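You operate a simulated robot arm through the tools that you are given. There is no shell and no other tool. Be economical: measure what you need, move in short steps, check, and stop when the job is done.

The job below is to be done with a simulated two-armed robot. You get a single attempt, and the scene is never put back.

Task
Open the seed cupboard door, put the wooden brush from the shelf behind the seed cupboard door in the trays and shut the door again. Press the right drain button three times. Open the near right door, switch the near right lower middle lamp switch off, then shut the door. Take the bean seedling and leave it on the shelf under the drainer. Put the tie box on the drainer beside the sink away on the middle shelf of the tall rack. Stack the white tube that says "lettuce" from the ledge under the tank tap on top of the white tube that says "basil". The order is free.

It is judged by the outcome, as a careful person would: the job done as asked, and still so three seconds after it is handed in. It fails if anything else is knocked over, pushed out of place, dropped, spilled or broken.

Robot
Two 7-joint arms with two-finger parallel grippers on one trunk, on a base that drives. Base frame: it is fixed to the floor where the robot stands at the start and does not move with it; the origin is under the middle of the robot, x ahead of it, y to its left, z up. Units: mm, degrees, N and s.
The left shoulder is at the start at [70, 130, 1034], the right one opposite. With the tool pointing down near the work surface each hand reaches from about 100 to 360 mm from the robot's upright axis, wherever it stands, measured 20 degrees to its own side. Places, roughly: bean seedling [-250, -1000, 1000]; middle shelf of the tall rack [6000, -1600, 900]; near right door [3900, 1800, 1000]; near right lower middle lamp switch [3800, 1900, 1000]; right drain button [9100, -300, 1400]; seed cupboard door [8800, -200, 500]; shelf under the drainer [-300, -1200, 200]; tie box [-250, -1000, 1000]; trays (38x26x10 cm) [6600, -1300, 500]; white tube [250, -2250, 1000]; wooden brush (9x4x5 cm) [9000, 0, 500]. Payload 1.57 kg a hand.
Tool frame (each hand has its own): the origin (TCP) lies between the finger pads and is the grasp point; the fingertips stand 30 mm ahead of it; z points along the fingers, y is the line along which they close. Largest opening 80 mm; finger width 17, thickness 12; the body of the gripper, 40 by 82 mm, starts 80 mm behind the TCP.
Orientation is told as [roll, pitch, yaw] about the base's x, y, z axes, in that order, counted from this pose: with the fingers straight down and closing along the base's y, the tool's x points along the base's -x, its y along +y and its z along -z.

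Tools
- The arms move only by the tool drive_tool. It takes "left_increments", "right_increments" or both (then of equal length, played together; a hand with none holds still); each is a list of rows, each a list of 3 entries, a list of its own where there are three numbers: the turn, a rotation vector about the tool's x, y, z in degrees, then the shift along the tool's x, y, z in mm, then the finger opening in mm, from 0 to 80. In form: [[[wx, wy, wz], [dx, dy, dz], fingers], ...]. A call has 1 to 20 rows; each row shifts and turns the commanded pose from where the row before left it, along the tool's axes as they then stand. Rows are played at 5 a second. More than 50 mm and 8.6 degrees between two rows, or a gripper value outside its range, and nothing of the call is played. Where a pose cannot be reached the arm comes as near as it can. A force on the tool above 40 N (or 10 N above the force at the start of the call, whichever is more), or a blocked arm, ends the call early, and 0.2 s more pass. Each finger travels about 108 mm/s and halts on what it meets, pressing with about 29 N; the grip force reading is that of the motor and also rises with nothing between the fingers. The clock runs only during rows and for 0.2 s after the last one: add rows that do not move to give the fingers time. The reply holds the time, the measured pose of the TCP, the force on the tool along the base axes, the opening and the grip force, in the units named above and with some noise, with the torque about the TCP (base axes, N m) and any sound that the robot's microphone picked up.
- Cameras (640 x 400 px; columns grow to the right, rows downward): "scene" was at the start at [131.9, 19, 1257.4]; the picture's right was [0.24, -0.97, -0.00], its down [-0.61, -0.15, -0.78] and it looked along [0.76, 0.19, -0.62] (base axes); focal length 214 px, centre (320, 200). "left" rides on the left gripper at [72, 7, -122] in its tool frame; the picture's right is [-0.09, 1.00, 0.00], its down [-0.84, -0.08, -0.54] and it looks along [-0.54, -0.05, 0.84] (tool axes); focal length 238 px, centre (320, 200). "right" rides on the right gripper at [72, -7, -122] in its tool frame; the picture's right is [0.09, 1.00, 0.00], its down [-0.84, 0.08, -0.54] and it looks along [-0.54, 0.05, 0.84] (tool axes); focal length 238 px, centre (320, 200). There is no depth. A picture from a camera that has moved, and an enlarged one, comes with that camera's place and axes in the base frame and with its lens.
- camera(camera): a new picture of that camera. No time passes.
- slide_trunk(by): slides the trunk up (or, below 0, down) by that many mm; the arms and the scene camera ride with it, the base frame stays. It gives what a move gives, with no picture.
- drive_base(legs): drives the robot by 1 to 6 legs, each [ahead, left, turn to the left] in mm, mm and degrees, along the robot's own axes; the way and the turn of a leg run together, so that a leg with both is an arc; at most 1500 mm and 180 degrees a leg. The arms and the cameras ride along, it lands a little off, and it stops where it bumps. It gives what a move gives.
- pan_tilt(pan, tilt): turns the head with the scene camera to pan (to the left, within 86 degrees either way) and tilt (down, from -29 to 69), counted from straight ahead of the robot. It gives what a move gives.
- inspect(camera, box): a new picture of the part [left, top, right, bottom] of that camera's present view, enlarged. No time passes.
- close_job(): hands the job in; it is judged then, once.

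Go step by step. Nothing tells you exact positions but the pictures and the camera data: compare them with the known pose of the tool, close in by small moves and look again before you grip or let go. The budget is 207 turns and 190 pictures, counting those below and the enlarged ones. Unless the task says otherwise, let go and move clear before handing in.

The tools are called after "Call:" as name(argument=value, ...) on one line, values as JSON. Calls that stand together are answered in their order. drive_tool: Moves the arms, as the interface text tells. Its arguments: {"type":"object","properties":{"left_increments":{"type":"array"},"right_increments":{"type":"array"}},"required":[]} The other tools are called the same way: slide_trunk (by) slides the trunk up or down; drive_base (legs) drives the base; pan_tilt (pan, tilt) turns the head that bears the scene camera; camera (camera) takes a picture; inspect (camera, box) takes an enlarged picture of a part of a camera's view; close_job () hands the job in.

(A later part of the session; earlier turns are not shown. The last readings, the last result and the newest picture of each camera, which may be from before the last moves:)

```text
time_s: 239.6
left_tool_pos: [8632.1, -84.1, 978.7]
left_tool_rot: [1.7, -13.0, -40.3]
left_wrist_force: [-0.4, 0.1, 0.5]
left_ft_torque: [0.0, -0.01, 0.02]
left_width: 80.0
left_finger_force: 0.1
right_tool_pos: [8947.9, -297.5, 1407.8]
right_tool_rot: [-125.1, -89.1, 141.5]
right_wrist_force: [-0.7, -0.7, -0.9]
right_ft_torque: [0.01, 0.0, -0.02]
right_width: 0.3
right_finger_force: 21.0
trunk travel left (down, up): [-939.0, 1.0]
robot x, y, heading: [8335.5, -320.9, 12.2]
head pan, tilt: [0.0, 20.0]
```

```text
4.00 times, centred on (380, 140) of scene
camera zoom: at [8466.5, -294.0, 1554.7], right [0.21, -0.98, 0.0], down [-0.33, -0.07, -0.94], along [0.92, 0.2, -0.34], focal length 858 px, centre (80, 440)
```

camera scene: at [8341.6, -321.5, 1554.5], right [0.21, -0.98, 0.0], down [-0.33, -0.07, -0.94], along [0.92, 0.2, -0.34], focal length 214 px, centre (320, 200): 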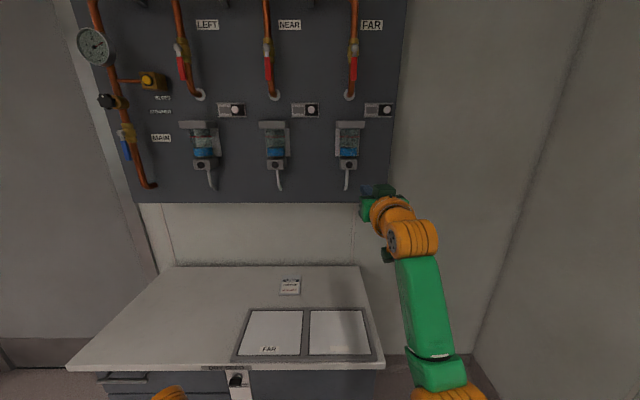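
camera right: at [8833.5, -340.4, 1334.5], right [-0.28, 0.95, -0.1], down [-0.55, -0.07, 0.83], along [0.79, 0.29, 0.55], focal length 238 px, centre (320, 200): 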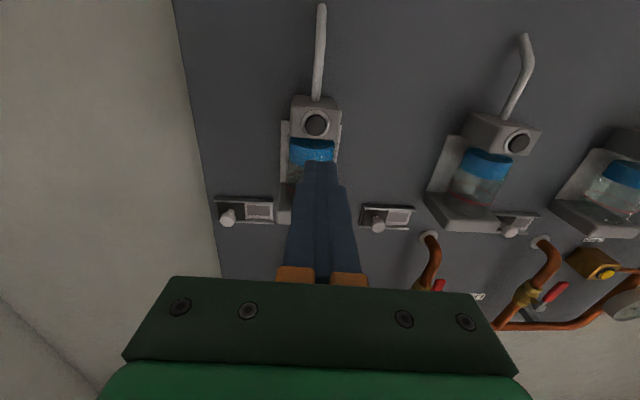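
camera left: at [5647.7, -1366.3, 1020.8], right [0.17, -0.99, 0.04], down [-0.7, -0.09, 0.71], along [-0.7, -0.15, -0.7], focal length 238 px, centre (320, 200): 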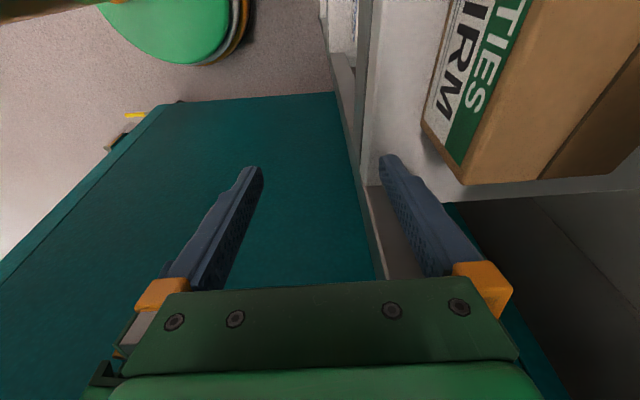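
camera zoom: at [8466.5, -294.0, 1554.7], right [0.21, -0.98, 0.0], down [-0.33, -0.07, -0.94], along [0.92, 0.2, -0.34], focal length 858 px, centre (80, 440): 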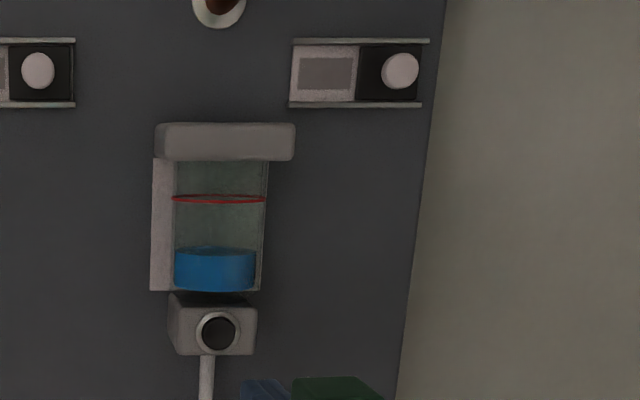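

Button is ~133 mm ahead of TCP, 5 mm low and 5 mm right. Correct and close in.

Call:
drive_tool(right_increments=[[[0, 0, 0], [5, -5, 0], 0], [[0, 0, 0], [0, 0, 0], 0]])

Call:
drive_base(legs=[[75, 0, 0]])

Call:
camera(camera="right")

```text
time_s: 240.2
left_tool_pos: [8634.3, -82.7, 976.9]
left_tool_rot: [1.7, -12.8, -40.4]
left_wrist_force: [0.2, 0.2, -0.4]
left_ft_torque: [0.0, 0.0, 0.02]
left_width: 80.0
left_finger_force: 0.1
right_tool_pos: [8952.8, -302.2, 1400.0]
right_tool_rot: [-117.4, -89.1, 134.0]
right_wrist_force: [-0.3, 0.3, 0.9]
right_ft_torque: [0.0, 0.0, 0.02]
right_width: 0.0
right_finger_force: 21.7
trunk travel left (down, up): [-939.0, 1.0]
robot x, y, heading: [8336.9, -323.2, 12.4]
head pan, tilt: [0.0, 20.0]
```

```text
time_s: 241.2
left_tool_pos: [8702.2, -68.5, 979.7]
left_tool_rot: [2.1, -13.0, -40.5]
left_wrist_force: [-0.6, -0.2, 0.6]
left_ft_torque: [0.01, -0.03, 0.03]
left_width: 80.0
left_finger_force: 0.1
right_tool_pos: [9019.0, -288.9, 1404.6]
right_tool_rot: [-135.0, -89.0, 151.3]
right_wrist_force: [-0.8, -1.0, -1.7]
right_ft_torque: [-0.02, 0.0, -0.05]
right_width: 0.2
right_finger_force: 21.7
trunk travel left (down, up): [-939.0, 1.0]
robot x, y, heading: [8410.5, -309.2, 12.0]
head pan, tilt: [0.0, 20.0]
```

```text
71 pictures are left
camera right: at [8903.6, -330.6, 1331.5], right [-0.28, 0.95, -0.1], down [-0.56, -0.07, 0.83], along [0.78, 0.29, 0.55], focal length 238 px, centre (320, 200)
```

right: 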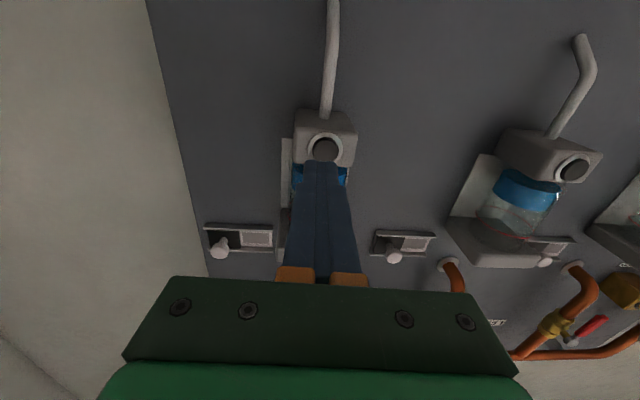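

Well aligned. Advance with the arm until the press registers.

Call:
drive_tool(right_increments=[[[0, 0, 0], [1, 3, 12], 0], [[0, 0, 0], [0, 0, 10], 0], [[0, 0, 0], [0, 0, 4], 0], [[0, 0, 0], [0, 0, 4], 0], [[0, 0, 0], [0, 0, 4], 0]])

Call:
inspect(camera="right", box=[260, 80, 400, 220])

```text
time_s: 242.4
left_tool_pos: [8707.7, -66.4, 977.1]
left_tool_rot: [1.5, -12.8, -40.3]
left_wrist_force: [0.2, 0.0, 0.7]
left_ft_torque: [-0.02, 0.01, 0.03]
left_width: 80.1
left_finger_force: 0.1
right_tool_pos: [9060.1, -275.3, 1398.9]
right_tool_rot: [-114.8, -89.2, 131.2]
right_wrist_force: [0.1, -0.4, 0.0]
right_ft_torque: [-0.01, 0.03, 0.02]
right_width: 0.0
right_finger_force: 21.2
trunk travel left (down, up): [-939.0, 1.0]
robot x, y, heading: [8406.1, -303.5, 12.5]
head pan, tilt: [0.0, 20.0]
```

```text
2.86 times, centred on (330, 150) of right
camera zoom: at [8944.2, -316.4, 1327.0], right [-0.28, 0.95, -0.1], down [-0.55, -0.07, 0.83], along [0.79, 0.29, 0.54], focal length 681 px, centre (291, 343)
```

zoom: 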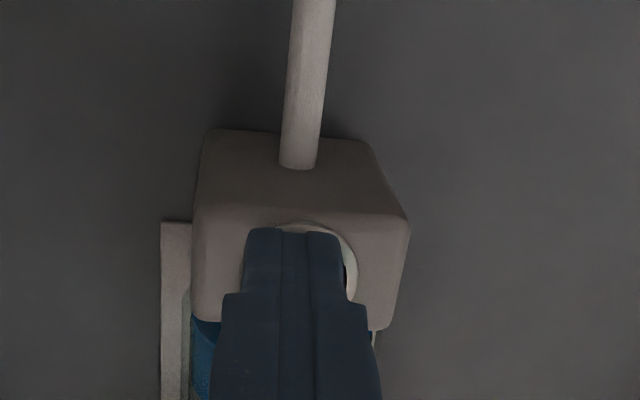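

Call:
drive_tool(right_increments=[[[0, 0, 0], [0, 4, 0], 0], [[0, 0, 0], [0, 0, 4], 0], [[0, 0, 0], [0, 0, 4], 0], [[0, 0, 0], [0, 0, 3], 0], [[0, 0, 0], [0, 0, 0], 0]])

```text
time_s: 243.6
left_tool_pos: [8707.9, -67.2, 977.0]
left_tool_rot: [1.5, -12.7, -40.3]
left_wrist_force: [-0.1, -0.5, -0.5]
left_ft_torque: [0.0, -0.01, 0.01]
left_width: 79.8
left_finger_force: 0.0
right_tool_pos: [9068.8, -267.6, 1399.4]
right_tool_rot: [-115.4, -89.3, 131.6]
right_wrist_force: [-1.2, 0.3, -0.8]
right_ft_torque: [-0.02, 0.01, 0.0]
right_width: 0.0
right_finger_force: 21.1
trunk travel left (down, up): [-939.0, 1.0]
robot x, y, heading: [8409.7, -308.4, 12.1]
head pan, tilt: [0.0, 20.0]
heard: click
```

A click was heard: first press. Retreat to release.

Call:
drive_tool(right_increments=[[[0, 0, 0], [0, 0, -6], 0], [[0, 0, 0], [0, 0, -6], 0], [[0, 0, 0], [0, 0, 0], 0]])

Call:
inspect(camera="right", box=[260, 80, 400, 220])

```text
time_s: 244.4
left_tool_pos: [8709.2, -67.9, 976.2]
left_tool_rot: [1.7, -12.8, -40.3]
left_wrist_force: [-0.3, -0.1, 1.2]
left_ft_torque: [0.0, 0.02, -0.02]
left_width: 80.1
left_finger_force: 0.0
right_tool_pos: [9056.9, -271.2, 1398.8]
right_tool_rot: [-113.6, -89.2, 129.9]
right_wrist_force: [-0.6, -0.9, -0.5]
right_ft_torque: [-0.01, 0.0, -0.02]
right_width: 0.1
right_finger_force: 20.9
trunk travel left (down, up): [-939.0, 1.0]
robot x, y, heading: [8408.9, -304.3, 12.1]
head pan, tilt: [0.0, 20.0]
```

```text
2.86 times, centred on (330, 150) of right
camera zoom: at [8942.1, -312.5, 1326.8], right [-0.28, 0.95, -0.1], down [-0.55, -0.07, 0.83], along [0.79, 0.29, 0.54], focal length 681 px, centre (291, 343)
```

zoom: 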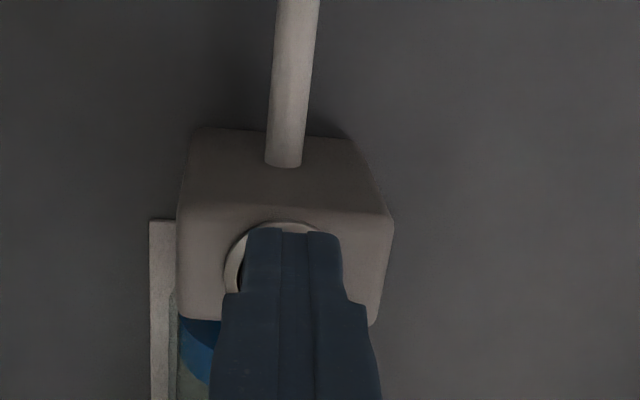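

Call:
drive_tool(right_increments=[[[0, 0, 0], [0, -2, 6], 0], [[0, 0, 0], [0, 0, 6], 0], [[0, 0, 0], [0, 0, 2], 0], [[0, 0, 0], [0, 0, 0], 0]])

Call:
drive_tool(right_increments=[[[0, 0, 0], [0, 0, -7], 0], [[0, 0, 0], [0, 0, -7], 0], [[0, 0, 0], [0, 0, 0], 0]])

```text
time_s: 245.4
left_tool_pos: [8707.8, -67.2, 977.2]
left_tool_rot: [1.7, -12.8, -40.3]
left_wrist_force: [-0.8, 0.7, 0.7]
left_ft_torque: [-0.01, -0.04, -0.03]
left_width: 80.0
left_finger_force: 0.1
right_tool_pos: [9068.6, -269.8, 1398.8]
right_tool_rot: [-117.4, -89.2, 133.6]
right_wrist_force: [-3.3, -0.6, -0.9]
right_ft_torque: [0.0, 0.02, -0.02]
right_width: 0.3
right_finger_force: 21.0
trunk travel left (down, up): [-939.0, 1.0]
robot x, y, heading: [8406.9, -305.9, 12.4]
head pan, tilt: [0.0, 20.0]
heard: click
```

```text
time_s: 246.2
left_tool_pos: [8707.8, -67.3, 976.9]
left_tool_rot: [1.6, -12.8, -40.4]
left_wrist_force: [-0.6, 0.0, 0.4]
left_ft_torque: [0.02, -0.03, -0.01]
left_width: 79.9
left_finger_force: 0.0
right_tool_pos: [9058.5, -272.6, 1399.4]
right_tool_rot: [-114.6, -89.2, 131.0]
right_wrist_force: [0.3, 0.4, 0.1]
right_ft_torque: [0.01, -0.03, 0.01]
right_width: 0.1
right_finger_force: 21.6
trunk travel left (down, up): [-939.0, 1.0]
robot x, y, heading: [8407.0, -307.2, 12.4]
head pan, tilt: [0.0, 20.0]
```

Second press clicked. Third press and release.

Call:
drive_tool(right_increments=[[[0, 0, 0], [0, 0, 7], 0], [[0, 0, 0], [0, 0, 6], 0], [[0, 0, 0], [0, 0, 1], 0], [[0, 0, 0], [0, 0, 0], 0]])

Call:
drive_tool(right_increments=[[[0, 0, 0], [0, 0, -10], 0], [[0, 0, 0], [0, 0, -10], 0], [[0, 0, 0], [0, 0, -10], 0], [[0, 0, 0], [0, 0, 0], 0]])

Call:
inspect(camera="scene", box=[320, 60, 460, 200])

```text
time_s: 247.2
left_tool_pos: [8707.1, -67.0, 977.9]
left_tool_rot: [1.8, -12.7, -40.4]
left_wrist_force: [-0.7, -0.5, -0.8]
left_ft_torque: [-0.01, 0.01, 0.01]
left_width: 79.7
left_finger_force: 0.0
right_tool_pos: [9070.9, -269.8, 1400.3]
right_tool_rot: [-117.0, -89.2, 133.5]
right_wrist_force: [-2.8, -0.9, -1.4]
right_ft_torque: [0.0, -0.01, 0.02]
right_width: 0.3
right_finger_force: 21.5
trunk travel left (down, up): [-939.0, 1.0]
robot x, y, heading: [8405.3, -304.3, 12.3]
head pan, tilt: [0.0, 20.0]
heard: click
```

```text
time_s: 248.2
left_tool_pos: [8707.1, -68.5, 975.7]
left_tool_rot: [1.6, -12.8, -40.4]
left_wrist_force: [-0.2, 0.1, 0.4]
left_ft_torque: [0.02, -0.02, -0.04]
left_width: 80.2
left_finger_force: 0.0
right_tool_pos: [9042.8, -277.5, 1398.1]
right_tool_rot: [-111.9, -89.2, 128.2]
right_wrist_force: [-0.1, 0.4, 0.7]
right_ft_torque: [0.04, -0.01, -0.02]
right_width: 0.1
right_finger_force: 21.3
trunk travel left (down, up): [-939.0, 1.0]
robot x, y, heading: [8408.0, -310.7, 12.2]
head pan, tilt: [0.0, 20.0]
```

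```text
2.86 times, centred on (390, 130) of scene
camera zoom: at [8545.6, -276.8, 1554.1], right [0.21, -0.98, 0.0], down [-0.33, -0.07, -0.94], along [0.92, 0.2, -0.34], focal length 613 px, centre (120, 400)
```

zoom: 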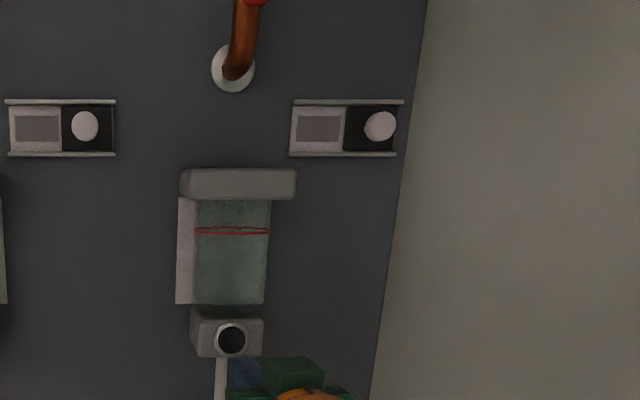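

Three clicks and the reservoir is empty. Now back off left, and bring the arms down for the cupboard door.

Call:
drive_base(legs=[[-300, 320, 0]])

Call:
drive_tool(right_increments=[[[0, 0, 0], [40, 0, -10], 0], [[0, 0, 0], [40, 0, -10], 0], [[0, 0, 0], [40, 0, -10], 0], [[0, 0, 0], [40, 0, -10], 40], [[0, 0, 0], [40, 0, -10], 80], [[0, 0, 0], [40, 0, -10], 80], [[0, 0, 0], [40, 0, -10], 80], [[0, 0, 0], [40, 0, -10], 80], [[0, 0, 0], [40, 0, -5], 80], [[0, 0, 0], [40, 0, -5], 80], [[0, 0, 0], [0, 0, 0], 80]], left_increments=[[[0, 2, -8.5], [0, 0, 5], 80], [[0, 2, -8.5], [0, 0, 5], 80], [[0, 2, -8.5], [0, 0, 5], 80], [[0, 2, -8.5], [0, 0, 5], 80], [[0, 2, -8.5], [0, 0, 5], 80], [[0, 2, -8.5], [0, 0, 5], 80], [[0, 0, 0], [30, 0, 5], 80], [[0, 0, 0], [30, 0, 5], 80], [[0, 0, 0], [30, 0, 5], 80], [[0, 0, 0], [30, 0, 5], 80], [[0, 0, 0], [0, 0, 0], 80]])

Call:
slide_trunk(by=-400)

Call:
pan_tilt(pan=-15, tilt=35)

Call:
camera(camera="scene")

```text
time_s: 250.9
left_tool_pos: [8352.6, 182.0, 978.0]
left_tool_rot: [1.6, -12.6, -40.7]
left_wrist_force: [-0.1, -0.2, -0.3]
left_ft_torque: [-0.01, 0.03, 0.01]
left_width: 80.3
left_finger_force: 0.2
right_tool_pos: [8686.4, -29.3, 1396.6]
right_tool_rot: [-110.2, -89.3, 126.2]
right_wrist_force: [-0.1, -0.1, -0.1]
right_ft_torque: [0.04, 0.01, 0.04]
right_width: 0.1
right_finger_force: 21.2
trunk travel left (down, up): [-939.0, 1.0]
robot x, y, heading: [8047.4, -57.1, 11.9]
head pan, tilt: [0.0, 20.0]
```

```text
refused: row 1 steps farther than a row can; nothing moved
```

```text
time_s: 254.7
left_tool_pos: [8350.4, 183.2, 577.3]
left_tool_rot: [1.6, -12.7, -40.7]
left_wrist_force: [0.2, -0.4, -0.3]
left_ft_torque: [0.01, -0.03, 0.0]
left_width: 80.1
left_finger_force: 0.1
right_tool_pos: [8684.2, -28.2, 998.6]
right_tool_rot: [-113.1, -89.2, 129.2]
right_wrist_force: [0.7, 1.4, 0.3]
right_ft_torque: [0.03, -0.03, 0.01]
right_width: 0.1
right_finger_force: 21.0
trunk travel left (down, up): [-539.0, 401.0]
robot x, y, heading: [8047.8, -53.4, 11.8]
head pan, tilt: [0.0, 20.0]
```

```text
time_s: 255.5
left_tool_pos: [8351.5, 182.7, 577.1]
left_tool_rot: [1.6, -12.9, -40.7]
left_wrist_force: [-0.5, 1.1, 0.6]
left_ft_torque: [0.02, 0.0, -0.01]
left_width: 80.0
left_finger_force: 0.0
right_tool_pos: [8683.5, -29.0, 998.8]
right_tool_rot: [-112.8, -89.2, 128.9]
right_wrist_force: [0.8, -0.1, -0.9]
right_ft_torque: [0.0, 0.01, 0.04]
right_width: 0.0
right_finger_force: 21.5
trunk travel left (down, up): [-539.0, 401.0]
robot x, y, heading: [8049.2, -54.9, 12.0]
head pan, tilt: [-15.0, 35.0]
```

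```text
67 pictures are left
camera scene: at [8183.5, -50.0, 1130.3], right [-0.05, -1.0, 0.0], down [-0.57, 0.03, -0.82], along [0.82, -0.04, -0.57], focal length 214 px, centre (320, 200)
```

scene: 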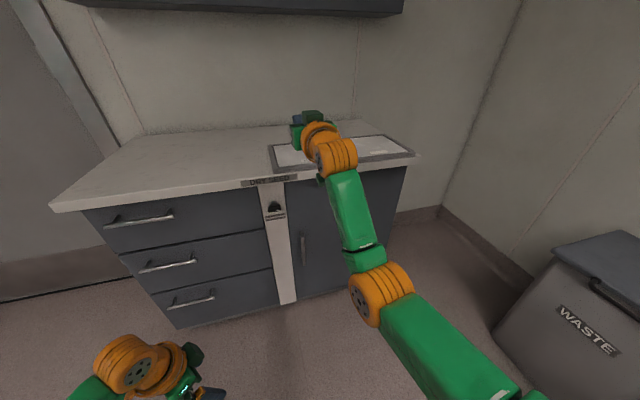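

Call:
drive_tool(right_increments=[[[0, 0, 0], [0, 0, -40], 0], [[0, 0, 0], [0, 0, -40], 0], [[0, 0, 0], [0, 0, -40], 0], [[0, 0, 0], [40, 0, 0], 0], [[0, 0, 0], [40, 0, 0], 40], [[0, 0, 0], [40, 0, 0], 80], [[0, 0, 0], [40, 0, 0], 80], [[0, 0, 0], [40, 0, 0], 80], [[0, 0, 0], [40, 0, 0], 80], [[0, 0, 0], [40, 0, 0], 80], [[0, 0, 0], [40, 0, 0], 80], [[0, 0, 0], [40, 0, 0], 80], [[0, 0, 0], [40, 0, 0], 80], [[0, 0, 0], [0, 0, 0], 80]], left_increments=[[[0, 1.8, -7.4], [0, 0, 2], 80], [[0, 1.8, -7.4], [0, 0, 2], 80], [[0, 1.8, -7.4], [0, 0, 2], 80], [[0, 1.8, -7.4], [0, 0, 2], 80], [[0, 1.8, -7.4], [0, 0, 2], 80], [[0, 1.8, -7.4], [0, 0, 2], 80], [[0, 1.8, -7.4], [0, 0, 2], 80], [[0, 0, 0], [30, 0, 0], 80], [[0, 0, 0], [30, 0, 0], 80], [[0, 0, 0], [30, 0, 0], 80], [[0, 0, 0], [30, 0, 0], 80], [[0, 0, 0], [0, 0, 0], 80], [[0, 0, 0], [0, 0, 0], 80], [[0, 0, 0], [0, 0, 0], 80]])

Call:
camera(camera="right")

```text
time_s: 258.5
left_tool_pos: [8234.0, 159.6, 567.7]
left_tool_rot: [-3.8, 1.8, 11.0]
left_wrist_force: [-0.4, 0.1, 0.4]
left_ft_torque: [0.01, 0.02, -0.01]
left_width: 80.1
left_finger_force: 0.1
right_tool_pos: [8572.6, -67.6, 596.9]
right_tool_rot: [-116.0, -89.2, 131.9]
right_wrist_force: [0.4, 0.2, -0.4]
right_ft_torque: [-0.02, 0.03, 0.01]
right_width: 80.0
right_finger_force: 0.1
trunk travel left (down, up): [-539.0, 401.0]
robot x, y, heading: [8049.5, -56.5, 12.0]
head pan, tilt: [-15.0, 35.0]
```

```text
66 pictures are left
camera right: at [8456.6, -108.6, 525.3], right [-0.27, 0.96, -0.1], down [-0.55, -0.07, 0.83], along [0.79, 0.29, 0.54], focal length 238 px, centre (320, 200)
```

right: 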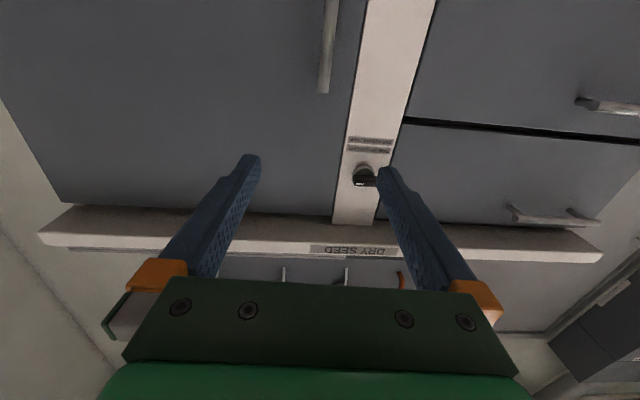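

Handle is straight ahead, its top ~33 mm below the TCP. Lower 90 and approach.

Call:
slide_trunk(by=-90)

Call:
drive_base(legs=[[100, 0, 0]])

Call:
camera(camera="right")

```text
time_s: 259.7
left_tool_pos: [8232.9, 159.0, 475.7]
left_tool_rot: [-3.7, 1.8, 10.9]
left_wrist_force: [0.1, 0.5, -0.3]
left_ft_torque: [-0.01, 0.0, 0.02]
left_width: 80.0
left_finger_force: 0.0
right_tool_pos: [8571.2, -65.9, 507.1]
right_tool_rot: [-113.6, -89.3, 129.7]
right_wrist_force: [-0.2, 0.5, 0.3]
right_ft_torque: [-0.02, -0.02, 0.0]
right_width: 80.0
right_finger_force: 0.1
trunk travel left (down, up): [-449.0, 491.0]
robot x, y, heading: [8045.9, -53.4, 11.9]
head pan, tilt: [-15.0, 35.0]
```

```text
time_s: 260.9
left_tool_pos: [8331.8, 179.7, 477.2]
left_tool_rot: [-3.7, 1.9, 10.9]
left_wrist_force: [-0.4, -0.2, -0.6]
left_ft_torque: [0.01, 0.0, -0.01]
left_width: 80.0
left_finger_force: 0.0
right_tool_pos: [8669.6, -46.0, 506.7]
right_tool_rot: [-110.4, -89.3, 126.5]
right_wrist_force: [0.0, -1.0, 0.2]
right_ft_torque: [-0.03, 0.02, 0.0]
right_width: 79.9
right_finger_force: 0.1
trunk travel left (down, up): [-449.0, 491.0]
robot x, y, heading: [8147.1, -36.8, 12.1]
head pan, tilt: [-15.0, 35.0]
```

```text
65 pictures are left
camera right: at [8554.9, -87.5, 435.1], right [-0.28, 0.96, -0.1], down [-0.55, -0.07, 0.83], along [0.79, 0.29, 0.54], focal length 238 px, centre (320, 200)
```

right: 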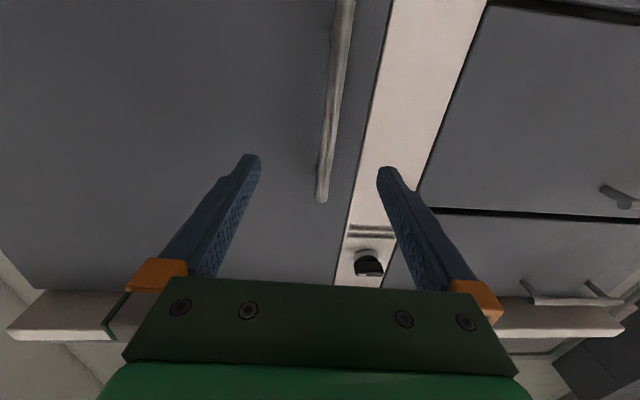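

Call:
drive_tool(right_increments=[[[0, 0, 0], [0, 7, 40], 80], [[0, 0, 0], [0, 0, 38], 80], [[0, 0, 0], [0, 0, 0], 80]])

Call:
camera(camera="right")

```text
time_s: 261.7
left_tool_pos: [8331.9, 178.7, 476.4]
left_tool_rot: [-3.7, 1.8, 10.9]
left_wrist_force: [-0.2, -0.1, -0.7]
left_ft_torque: [-0.02, 0.01, -0.01]
left_width: 80.0
left_finger_force: 0.1
right_tool_pos: [8724.3, -23.2, 507.8]
right_tool_rot: [-114.7, -89.2, 130.7]
right_wrist_force: [-0.7, 0.2, -0.3]
right_ft_torque: [-0.01, -0.02, 0.03]
right_width: 79.8
right_finger_force: 0.1
right hand out of reach, approached as far as the arm can: row 2
trunk travel left (down, up): [-449.0, 491.0]
robot x, y, heading: [8148.5, -34.4, 12.1]
head pan, tilt: [-15.0, 35.0]
```

```text
64 pictures are left
camera right: at [8609.4, -64.4, 436.6], right [-0.27, 0.96, -0.1], down [-0.55, -0.07, 0.83], along [0.79, 0.29, 0.54], focal length 238 px, centre (320, 200)
```

right: 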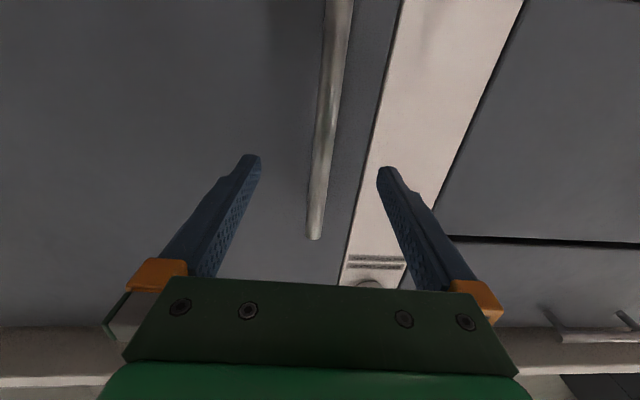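

Call:
drive_base(legs=[[24, 0, 0]])

Call:
drive_tool(right_increments=[[[0, 0, 0], [0, 0, 0], 50], [[0, 0, 0], [0, 0, 0], 25], [[0, 0, 0], [0, 0, 0], 5], [[0, 0, 0], [0, 0, 0], 0], [[0, 0, 0], [0, 0, 0], 0]])

Call:
camera(camera="right")

```text
time_s: 262.5
left_tool_pos: [8355.5, 185.1, 476.8]
left_tool_rot: [-3.7, 1.8, 11.0]
left_wrist_force: [-0.4, -0.6, 1.0]
left_ft_torque: [0.0, 0.04, 0.0]
left_width: 79.9
left_finger_force: 0.0
right_tool_pos: [8747.5, -18.6, 508.7]
right_tool_rot: [-107.9, -89.2, 123.8]
right_wrist_force: [-0.6, -0.6, 1.0]
right_ft_torque: [0.01, -0.03, 0.0]
right_width: 80.0
right_finger_force: 0.0
trunk travel left (down, up): [-449.0, 491.0]
robot x, y, heading: [8169.2, -29.4, 12.1]
head pan, tilt: [-15.0, 35.0]
```

```text
time_s: 263.7
left_tool_pos: [8355.0, 185.3, 475.5]
left_tool_rot: [-3.8, 1.8, 11.1]
left_wrist_force: [-0.3, -0.2, 0.3]
left_ft_torque: [0.01, 0.01, -0.03]
left_width: 79.9
left_finger_force: 0.0
right_tool_pos: [8747.8, -15.9, 507.1]
right_tool_rot: [-105.0, -89.2, 121.4]
right_wrist_force: [-4.2, 11.6, -1.6]
right_ft_torque: [0.53, -0.03, 0.14]
right_width: 13.7
right_finger_force: 30.3
trunk travel left (down, up): [-449.0, 491.0]
robot x, y, heading: [8168.7, -31.4, 12.0]
head pan, tilt: [-15.0, 35.0]
```

```text
63 pictures are left
camera right: at [8632.1, -57.9, 436.4], right [-0.28, 0.95, -0.11], down [-0.55, -0.07, 0.83], along [0.79, 0.29, 0.54], focal length 238 px, centre (320, 200)
```

right: 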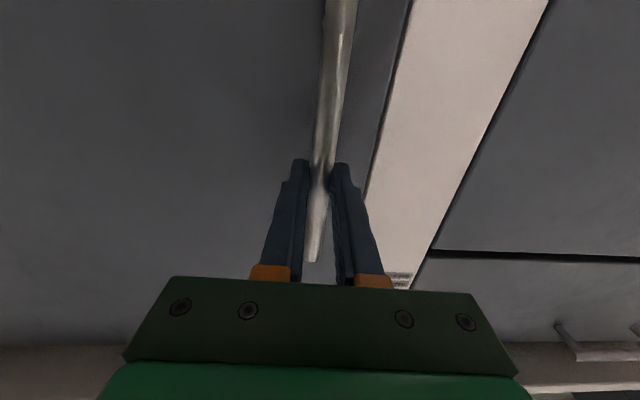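

Handle gripped. Pull the door open along its arc.

Call:
drive_base(legs=[[-80, -8, 0], [-82, -28, 0]])

Call:
camera(camera="scene")

```text
time_s: 265.3
left_tool_pos: [8239.5, 133.0, 477.3]
left_tool_rot: [-3.7, 1.8, 10.7]
left_wrist_force: [0.5, 0.5, -1.0]
left_ft_torque: [0.01, 0.03, -0.02]
left_width: 80.1
left_finger_force: 0.2
right_tool_pos: [8632.5, -76.5, 507.6]
right_tool_rot: [-123.0, -89.3, 138.2]
right_wrist_force: [2.1, -3.8, -3.3]
right_ft_torque: [0.49, 0.01, -0.16]
right_width: 14.0
right_finger_force: 29.8
trunk travel left (down, up): [-449.0, 491.0]
robot x, y, heading: [8052.5, -81.5, 11.8]
head pan, tilt: [-15.0, 35.0]
stopped in leg 2: the force on the tool passed its limit at 44 N (the readings are from after the stop); the commanded pose is now the measured one
```

```text
62 pictures are left
camera scene: at [8188.4, -75.9, 1040.0], right [-0.06, -1.0, 0.0], down [-0.57, 0.03, -0.82], along [0.82, -0.05, -0.57], focal length 214 px, centre (320, 200)
```

scene: 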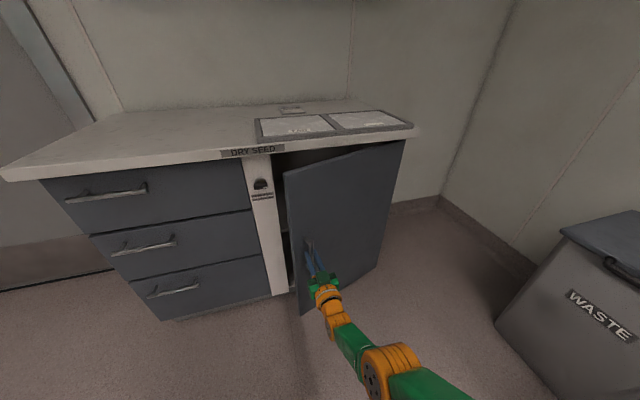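

Call:
drive_base(legs=[[-68, -40, 0]])

Call:
drive_base(legs=[[-55, -55, 0]])

Call:
camera(camera="scene")

```text
time_s: 266.4
left_tool_pos: [8180.0, 80.1, 476.1]
left_tool_rot: [-3.6, 1.9, 10.8]
left_wrist_force: [-0.2, 0.0, 0.2]
left_ft_torque: [-0.03, 0.01, 0.04]
left_width: 79.9
left_finger_force: 0.1
right_tool_pos: [8575.2, -128.7, 509.2]
right_tool_rot: [-122.6, -89.2, 138.1]
right_wrist_force: [1.0, -1.2, -6.9]
right_ft_torque: [0.33, -0.18, 0.02]
right_width: 13.8
right_finger_force: 30.0
trunk travel left (down, up): [-449.0, 491.0]
robot x, y, heading: [7991.7, -134.1, 11.9]
head pan, tilt: [-15.0, 35.0]
```

```text
time_s: 267.4
left_tool_pos: [8136.0, 17.7, 475.7]
left_tool_rot: [-3.9, 1.8, 11.0]
left_wrist_force: [0.0, -0.2, 0.6]
left_ft_torque: [0.01, 0.03, -0.03]
left_width: 80.1
left_finger_force: 0.1
right_tool_pos: [8528.7, -188.5, 509.1]
right_tool_rot: [-106.7, -89.1, 122.3]
right_wrist_force: [-28.4, 18.2, -14.1]
right_ft_torque: [0.39, 0.35, 0.31]
right_width: 14.0
right_finger_force: 29.9
trunk travel left (down, up): [-449.0, 491.0]
robot x, y, heading: [7950.0, -196.8, 12.0]
head pan, tilt: [-15.0, 35.0]
```

```text
61 pictures are left
camera scene: at [8084.7, -189.8, 1040.3], right [-0.05, -1.0, 0.0], down [-0.57, 0.03, -0.82], along [0.82, -0.05, -0.57], focal length 214 px, centre (320, 200)
```

scene: 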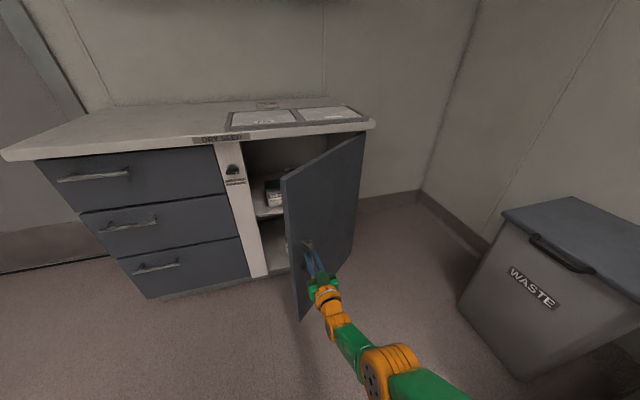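

Door is ~50° open. Release and move back; then I'll push it further from the inside.

Call:
drive_tool(right_increments=[[[0, 0, 0], [0, 0, 0], 22], [[0, 0, 0], [0, 0, 0], 30], [[0, 0, 0], [0, 0, 0], 30]])

Call:
drive_base(legs=[[-90, 0, 0], [0, 170, 0]])

Call:
camera(camera="scene")

```text
time_s: 268.2
left_tool_pos: [8135.8, 16.3, 476.8]
left_tool_rot: [-3.7, 1.7, 10.9]
left_wrist_force: [0.5, -0.7, -0.2]
left_ft_torque: [-0.01, 0.01, 0.02]
left_width: 80.1
left_finger_force: 0.0
right_tool_pos: [8528.3, -190.4, 507.1]
right_tool_rot: [-108.0, -89.2, 123.7]
right_wrist_force: [0.2, 0.7, -0.8]
right_ft_torque: [0.02, 0.02, -0.02]
right_width: 30.0
right_finger_force: 0.0
trunk travel left (down, up): [-449.0, 491.0]
robot x, y, heading: [7951.9, -195.1, 11.9]
head pan, tilt: [-15.0, 35.0]
```

```text
time_s: 270.4
left_tool_pos: [8015.1, 162.7, 476.9]
left_tool_rot: [-3.8, 1.8, 10.7]
left_wrist_force: [-0.8, 0.5, -0.2]
left_ft_torque: [-0.01, 0.0, -0.02]
left_width: 80.0
left_finger_force: 0.0
right_tool_pos: [8407.8, -43.8, 508.1]
right_tool_rot: [-107.3, -89.2, 122.9]
right_wrist_force: [0.0, -0.5, 0.1]
right_ft_torque: [-0.03, 0.01, 0.0]
right_width: 30.0
right_finger_force: 0.1
trunk travel left (down, up): [-449.0, 491.0]
robot x, y, heading: [7829.3, -49.9, 12.0]
head pan, tilt: [-15.0, 35.0]
```

```text
60 pictures are left
camera scene: at [7963.7, -45.7, 1040.3], right [-0.05, -1.0, 0.0], down [-0.57, 0.03, -0.82], along [0.82, -0.04, -0.57], focal length 214 px, centre (320, 200)
```

scene: 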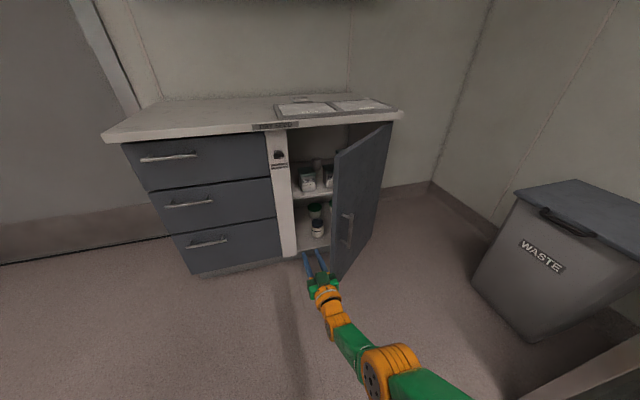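

Call:
drive_base(legs=[[0, -340, 0]])

Call:
camera(camera="scene")

```text
time_s: 272.6
left_tool_pos: [8085.2, -169.3, 476.7]
left_tool_rot: [-3.7, 1.7, 10.6]
left_wrist_force: [0.1, 0.7, 0.5]
left_ft_torque: [-0.02, -0.01, 0.0]
left_width: 79.8
left_finger_force: 0.1
right_tool_pos: [8477.0, -378.6, 508.3]
right_tool_rot: [-108.7, -89.3, 124.2]
right_wrist_force: [0.5, 0.0, -0.8]
right_ft_torque: [-0.02, 0.01, -0.01]
right_width: 30.1
right_finger_force: 0.1
trunk travel left (down, up): [-449.0, 491.0]
robot x, y, heading: [7896.9, -378.2, 11.7]
head pan, tilt: [-15.0, 35.0]
```

```text
59 pictures are left
camera scene: at [8033.1, -378.2, 1040.3], right [-0.06, -1.0, 0.0], down [-0.57, 0.03, -0.82], along [0.82, -0.05, -0.57], focal length 214 px, centre (320, 200)
```

scene: 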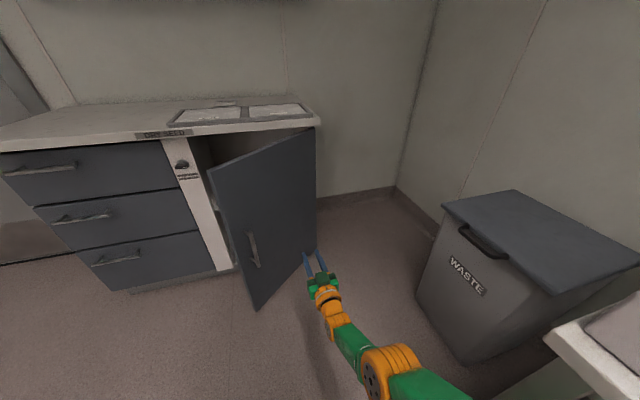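

The hand passed in front of the door edge. Go back left, forward inside the door, and sweep right.

Call:
drive_base(legs=[[0, 340, 0], [150, 0, 0]])

Call:
drive_base(legs=[[0, -200, 0]])

Call:
camera(camera="scene")

```text
time_s: 275.8
left_tool_pos: [8160.6, 195.0, 476.3]
left_tool_rot: [-3.7, 1.8, 10.8]
left_wrist_force: [0.0, -0.3, -0.3]
left_ft_torque: [0.01, 0.03, 0.01]
left_width: 80.0
left_finger_force: 0.1
right_tool_pos: [8553.5, -11.7, 507.8]
right_tool_rot: [-106.0, -89.2, 121.6]
right_wrist_force: [0.5, 0.3, -0.5]
right_ft_torque: [0.02, -0.05, 0.05]
right_width: 29.8
right_finger_force: 0.1
trunk travel left (down, up): [-449.0, 491.0]
robot x, y, heading: [7976.5, -15.4, 11.6]
head pan, tilt: [-15.0, 35.0]
```

```text
time_s: 277.0
left_tool_pos: [8179.6, 99.5, 476.7]
left_tool_rot: [-3.6, 1.6, 11.1]
left_wrist_force: [0.6, 0.3, 0.3]
left_ft_torque: [0.02, 0.0, 0.04]
left_width: 80.2
left_finger_force: 0.0
right_tool_pos: [8570.7, -101.9, 507.9]
right_tool_rot: [-102.1, -89.4, 118.4]
right_wrist_force: [-5.7, 3.2, 2.1]
right_ft_torque: [-0.02, 0.2, -0.49]
right_width: 23.3
right_finger_force: 0.1
trunk travel left (down, up): [-449.0, 491.0]
robot x, y, heading: [7992.7, -113.4, 12.1]
head pan, tilt: [-15.0, 35.0]
stopped in leg 1: the force on the tool passed its limit at 42 N (the readings are from after the stop); the commanded pose is now the measured one
```

```text
58 pictures are left
camera scene: at [8128.6, -109.9, 1040.5], right [-0.05, -1.0, 0.0], down [-0.57, 0.03, -0.82], along [0.82, -0.04, -0.57], focal length 214 px, centre (320, 200)
```

scene: 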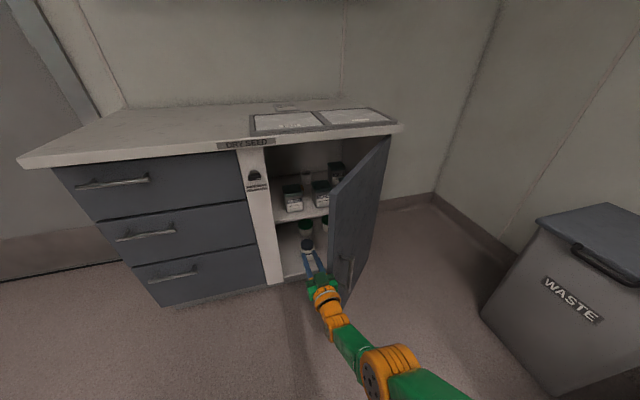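

Call:
drive_tool(right_increments=[[[0, 0, 0], [0, 0, 0], 0], [[0, 0, 0], [0, 0, 0], 0]])

Call:
drive_base(legs=[[0, -100, 0]])

Call:
drive_base(legs=[[0, -100, 0]])

Call:
camera(camera="scene")

```text
time_s: 277.6
left_tool_pos: [8179.9, 99.1, 476.4]
left_tool_rot: [-3.7, 1.7, 11.0]
left_wrist_force: [-0.5, 0.2, 0.0]
left_ft_torque: [0.0, -0.01, -0.01]
left_width: 79.9
left_finger_force: 0.0
right_tool_pos: [8571.5, -103.7, 507.5]
right_tool_rot: [-94.8, -89.3, 110.9]
right_wrist_force: [-0.5, 0.1, 0.7]
right_ft_torque: [-0.01, 0.02, 0.01]
right_width: 0.0
right_finger_force: 21.7
trunk travel left (down, up): [-449.0, 491.0]
robot x, y, heading: [7993.3, -116.0, 12.1]
head pan, tilt: [-15.0, 35.0]
```

```text
time_s: 278.5
left_tool_pos: [8183.6, 78.0, 477.9]
left_tool_rot: [-3.8, 1.5, 11.2]
left_wrist_force: [-0.6, 0.5, 0.0]
left_ft_torque: [-0.04, -0.01, 0.02]
left_width: 79.9
left_finger_force: 0.2
right_tool_pos: [8571.6, -116.9, 507.0]
right_tool_rot: [-96.5, -89.3, 113.9]
right_wrist_force: [-6.8, 4.6, 6.2]
right_ft_torque: [-0.17, 0.5, -0.6]
right_width: 0.0
right_finger_force: 21.4
trunk travel left (down, up): [-449.0, 491.0]
robot x, y, heading: [7998.7, -137.9, 12.4]
head pan, tilt: [-15.0, 35.0]
stopped in leg 1: the force on the tool passed its limit at 73 N (the readings are from after the stop); the commanded pose is now the measured one
```

```text
time_s: 279.2
left_tool_pos: [8184.0, 69.3, 478.3]
left_tool_rot: [-3.7, 1.5, 11.4]
left_wrist_force: [0.6, -0.5, 0.2]
left_ft_torque: [0.01, -0.01, 0.0]
left_width: 79.9
left_finger_force: 0.0
right_tool_pos: [8568.2, -118.7, 506.5]
right_tool_rot: [-92.6, -89.2, 110.5]
right_wrist_force: [-10.7, 6.3, 9.3]
right_ft_torque: [-0.33, 0.79, -0.79]
right_width: 0.0
right_finger_force: 21.1
trunk travel left (down, up): [-449.0, 491.0]
robot x, y, heading: [8002.3, -140.8, 12.5]
head pan, tilt: [-15.0, 35.0]
stopped in leg 1: the force on the tool passed its limit at 60 N (the readings are from after the stop); the commanded pose is now the measured one
```

```text
57 pictures are left
camera scene: at [8132.4, -140.2, 1040.9], right [-0.04, -1.0, 0.0], down [-0.57, 0.02, -0.82], along [0.82, -0.04, -0.57], focal length 214 px, centre (320, 200)
```

scene: 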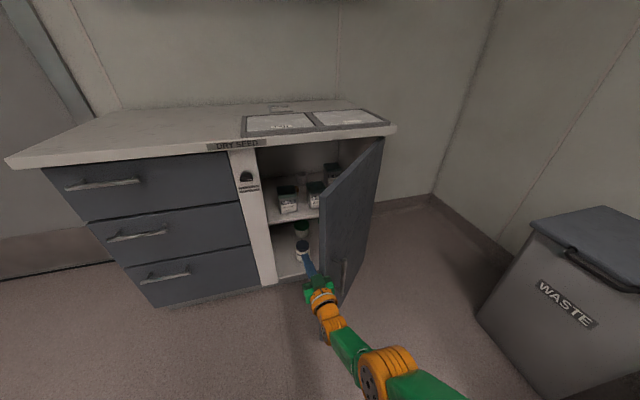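

The gripper body was pressing on the door's edge. Retreat a little so the closed fingers hook behind the edge, then move along the door's arc.

Call:
drive_base(legs=[[-30, 15, 0], [0, -50, 0], [-52, -60, 0]])

Call:
camera(camera="scene")

```text
time_s: 280.7
left_tool_pos: [8162.5, 27.2, 477.7]
left_tool_rot: [-3.7, 1.6, 11.5]
left_wrist_force: [0.0, -0.2, 0.4]
left_ft_torque: [0.01, 0.0, -0.01]
left_width: 80.0
left_finger_force: 0.0
right_tool_pos: [8545.6, -157.9, 502.8]
right_tool_rot: [-53.9, -89.3, 72.4]
right_wrist_force: [-2.4, 1.7, 3.8]
right_ft_torque: [-0.07, 0.14, -0.19]
right_width: 0.0
right_finger_force: 21.7
trunk travel left (down, up): [-449.0, 491.0]
robot x, y, heading: [7978.3, -191.1, 12.7]
head pan, tilt: [-15.0, 35.0]
stopped in leg 2: the force on the tool passed its limit at 46 N (the readings are from after the stop); the commanded pose is now the measured one
```

```text
56 pictures are left
camera scene: at [8113.4, -181.9, 1040.4], right [-0.04, -1.0, 0.0], down [-0.57, 0.02, -0.82], along [0.82, -0.03, -0.57], focal length 214 px, centre (320, 200)
```

scene: 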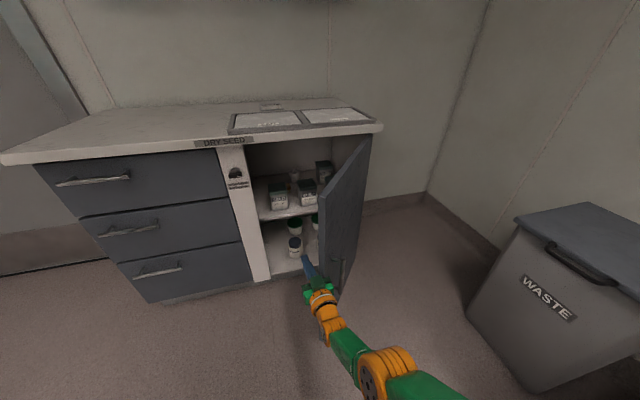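

Call:
drive_tool(right_increments=[[[0, 0, 0], [0, -10, -5], 0], [[0, 0, 0], [0, -10, -5], 0], [[0, 0, 0], [0, -10, -5], 0], [[0, 0, 0], [0, -10, -5], 0], [[0, 0, 0], [0, -10, -5], 0], [[0, 0, 0], [0, -10, -5], 0], [[0, 0, 0], [0, -10, -5], 0], [[0, 0, 0], [0, -10, -5], 0], [[0, 0, 0], [0, -10, -4], 0], [[0, 0, 0], [0, -10, -4], 0], [[0, 0, 0], [0, -10, -4], 0], [[0, 0, 0], [0, -10, -4], 0], [[0, 0, 0], [0, -10, -4], 0], [[0, 0, 0], [0, -10, -4], 0]])

Call:
camera(camera="scene")

```text
time_s: 281.3
left_tool_pos: [8160.4, 28.1, 478.4]
left_tool_rot: [-3.7, 1.4, 11.6]
left_wrist_force: [-0.8, -0.1, -0.2]
left_ft_torque: [-0.02, -0.03, 0.01]
left_width: 80.2
left_finger_force: 0.0
right_tool_pos: [8540.6, -169.7, 501.8]
right_tool_rot: [-44.0, -89.2, 62.8]
right_wrist_force: [-13.6, 6.6, 7.5]
right_ft_torque: [-0.25, 0.25, -1.0]
right_width: 0.0
right_finger_force: 21.5
trunk travel left (down, up): [-449.0, 491.0]
robot x, y, heading: [7976.7, -188.8, 13.0]
head pan, tilt: [-15.0, 35.0]
stopped in row 2 (right hand): the force on the tool passed its limit at 45 N (the readings are from after the stop); the commanded pose is now the measured one
```

```text
55 pictures are left
camera scene: at [8109.5, -180.7, 1041.1], right [-0.04, -1.0, 0.0], down [-0.57, 0.02, -0.82], along [0.82, -0.03, -0.57], focal length 214 px, centre (320, 200)
```

scene: 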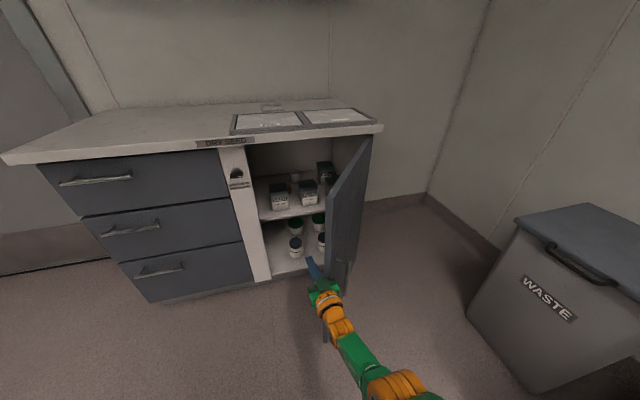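

The door hinge is damped; push slowly.

Call:
drive_tool(right_increments=[[[0, 0, 0], [0, -4, -2], 0], [[0, 0, 0], [0, -4, -2], 0], [[0, 0, 0], [0, -4, -2], 0], [[0, 0, 0], [0, -4, -2], 0], [[0, 0, 0], [0, -4, -2], 0], [[0, 0, 0], [0, -4, -2], 0], [[0, 0, 0], [0, -4, -2], 0], [[0, 0, 0], [0, -4, -2], 0], [[0, 0, 0], [0, -4, -2], 0], [[0, 0, 0], [0, -4, -2], 0], [[0, 0, 0], [0, -4, -2], 0], [[0, 0, 0], [0, -4, -2], 0], [[0, 0, 0], [0, -4, -1], 0], [[0, 0, 0], [0, -4, -1], 0], [[0, 0, 0], [0, -4, -1], 0], [[0, 0, 0], [0, -4, -1], 0], [[0, 0, 0], [0, -4, -1], 0], [[0, 0, 0], [0, -4, -1], 0], [[0, 0, 0], [0, -4, -1], 0], [[0, 0, 0], [0, -4, -1], 0]])

Call:
camera(camera="scene")

```text
time_s: 282.0
left_tool_pos: [8159.6, 29.9, 477.9]
left_tool_rot: [-3.7, 1.3, 11.7]
left_wrist_force: [-0.6, -0.5, -1.0]
left_ft_torque: [-0.03, 0.0, 0.0]
left_width: 80.0
left_finger_force: 0.0
right_tool_pos: [8536.3, -176.9, 500.4]
right_tool_rot: [-39.5, -89.2, 58.6]
right_wrist_force: [-14.8, 6.6, 9.4]
right_ft_torque: [-0.26, 0.4, -1.15]
right_width: 0.0
right_finger_force: 20.9
trunk travel left (down, up): [-449.0, 491.0]
robot x, y, heading: [7976.9, -188.5, 12.6]
head pan, tilt: [-15.0, 35.0]
stopped in row 3 (right hand): the force on the tool passed its limit at 42 N (the readings are from after the stop); the commanded pose is now the measured one
```

```text
54 pictures are left
camera scene: at [8107.8, -179.8, 1041.2], right [-0.04, -1.0, 0.0], down [-0.57, 0.02, -0.82], along [0.82, -0.03, -0.57], focal length 214 px, centre (320, 200)
```

scene: 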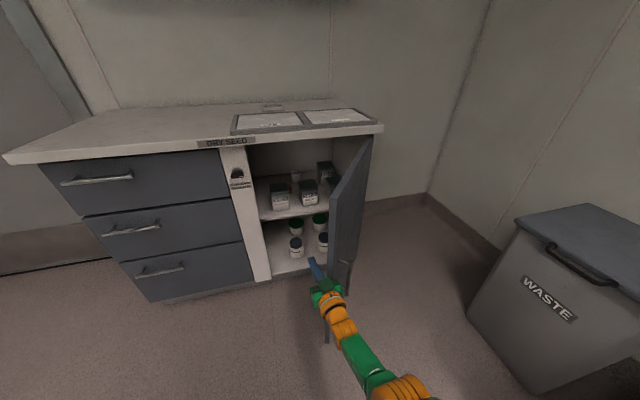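

Call:
drive_tool(right_increments=[[[0, 0, 0], [0, 8, -8], 0], [[0, 0, 0], [0, 0, -20], 0], [[0, 0, 0], [0, 0, -20], 0], [[0, 0, 0], [0, -8, 0], 0], [[0, 0, 0], [0, -8, 0], 0], [[0, 0, 0], [0, -8, 0], 0], [[0, 0, 0], [0, -6, -2], 0], [[0, 0, 0], [0, -6, -2], 0], [[0, 0, 0], [0, -6, -2], 0], [[0, 0, 0], [0, -6, -2], 0], [[0, 0, 0], [0, -6, -2], 0], [[0, 0, 0], [0, -6, -2], 0], [[0, 0, 0], [0, -6, -2], 0], [[0, 0, 0], [0, -6, -2], 0], [[0, 0, 0], [0, -6, -2], 0], [[0, 0, 0], [0, -6, -2], 0], [[0, 0, 0], [0, -6, -1], 0], [[0, 0, 0], [0, -6, -1], 0]])

Call:
camera(camera="right")

```text
time_s: 285.8
left_tool_pos: [8161.4, 28.2, 477.5]
left_tool_rot: [-3.6, 1.7, 11.8]
left_wrist_force: [0.0, 0.6, 0.5]
left_ft_torque: [0.03, -0.01, -0.02]
left_width: 80.0
left_finger_force: 0.1
right_tool_pos: [8502.0, -284.0, 499.4]
right_tool_rot: [-18.6, -88.9, 37.5]
right_wrist_force: [0.8, 0.0, 0.3]
right_ft_torque: [0.01, -0.01, -0.01]
right_width: 0.0
right_finger_force: 21.6
trunk travel left (down, up): [-449.0, 491.0]
robot x, y, heading: [7976.6, -185.3, 12.9]
head pan, tilt: [-15.0, 35.0]
```

```text
53 pictures are left
camera right: at [8387.2, -331.2, 430.8], right [-0.32, 0.94, -0.1], down [-0.52, -0.09, 0.85], along [0.79, 0.33, 0.52], focal length 238 px, centre (320, 200)
```

right: 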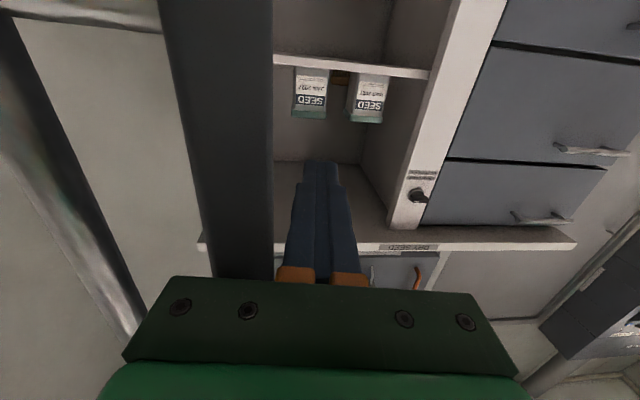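

The door is much wider now. Push another 60 mm.

Call:
drive_tool(right_increments=[[[0, 0, 0], [0, -6, 0], 0], [[0, 0, 0], [0, -6, 0], 0], [[0, 0, 0], [0, -6, 0], 0], [[0, 0, 0], [0, -6, 0], 0], [[0, 0, 0], [0, -6, 0], 0], [[0, 0, 0], [0, -6, 0], 0], [[0, 0, 0], [0, -6, 0], 0], [[0, 0, 0], [0, -6, 0], 0], [[0, 0, 0], [0, -6, 0], 0], [[0, 0, 0], [0, -6, 0], 0], [[0, 0, 0], [0, -6, 0], 0], [[0, 0, 0], [0, -6, 0], 0], [[0, 0, 0], [0, 0, 0], 0]])

Call:
camera(camera="scene")

```text
time_s: 286.6
left_tool_pos: [8159.0, 29.0, 478.4]
left_tool_rot: [-3.7, 1.4, 11.5]
left_wrist_force: [-1.0, -0.2, 0.8]
left_ft_torque: [0.0, -0.02, 0.01]
left_width: 80.1
left_finger_force: 0.0
right_tool_pos: [8502.1, -300.2, 499.5]
right_tool_rot: [-14.7, -88.7, 33.9]
right_wrist_force: [-15.8, 1.6, 5.8]
right_ft_torque: [-0.13, 0.08, -0.94]
right_width: 0.0
right_finger_force: 21.2
trunk travel left (down, up): [-449.0, 491.0]
robot x, y, heading: [7977.0, -188.6, 12.8]
head pan, tilt: [-15.0, 35.0]
stopped in row 4 (right hand): the force on the tool passed its limit at 45 N (the readings are from after the stop); the commanded pose is now the measured one
```

```text
52 pictures are left
camera scene: at [8108.3, -180.5, 1041.1], right [-0.04, -1.0, 0.0], down [-0.57, 0.02, -0.82], along [0.82, -0.03, -0.57], focal length 214 px, centre (320, 200)
```

scene: 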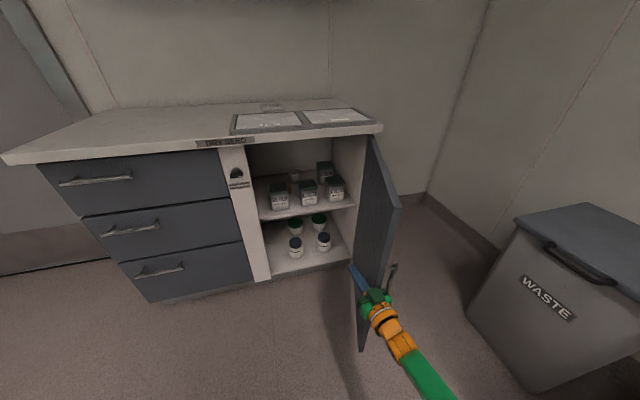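

The door is wide open. Look inside for the brush.

Call:
inspect(camera="scene", box=[240, 130, 370, 280])

```text
2.67 times, centred on (305, 205) of scene
camera zoom: at [8108.3, -180.5, 1041.1], right [-0.04, -1.0, 0.0], down [-0.57, 0.02, -0.82], along [0.82, -0.03, -0.57], focal length 572 px, centre (360, 187)
```

zoom: 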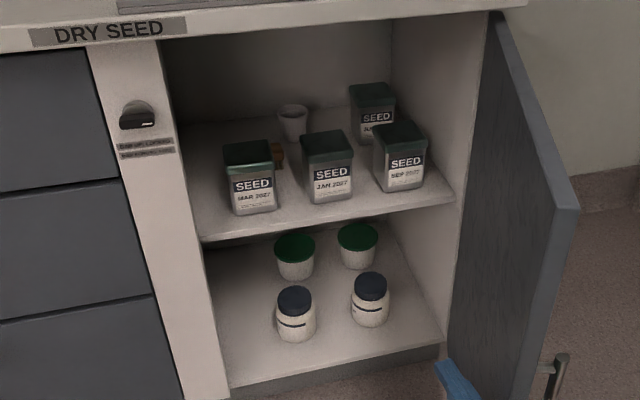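

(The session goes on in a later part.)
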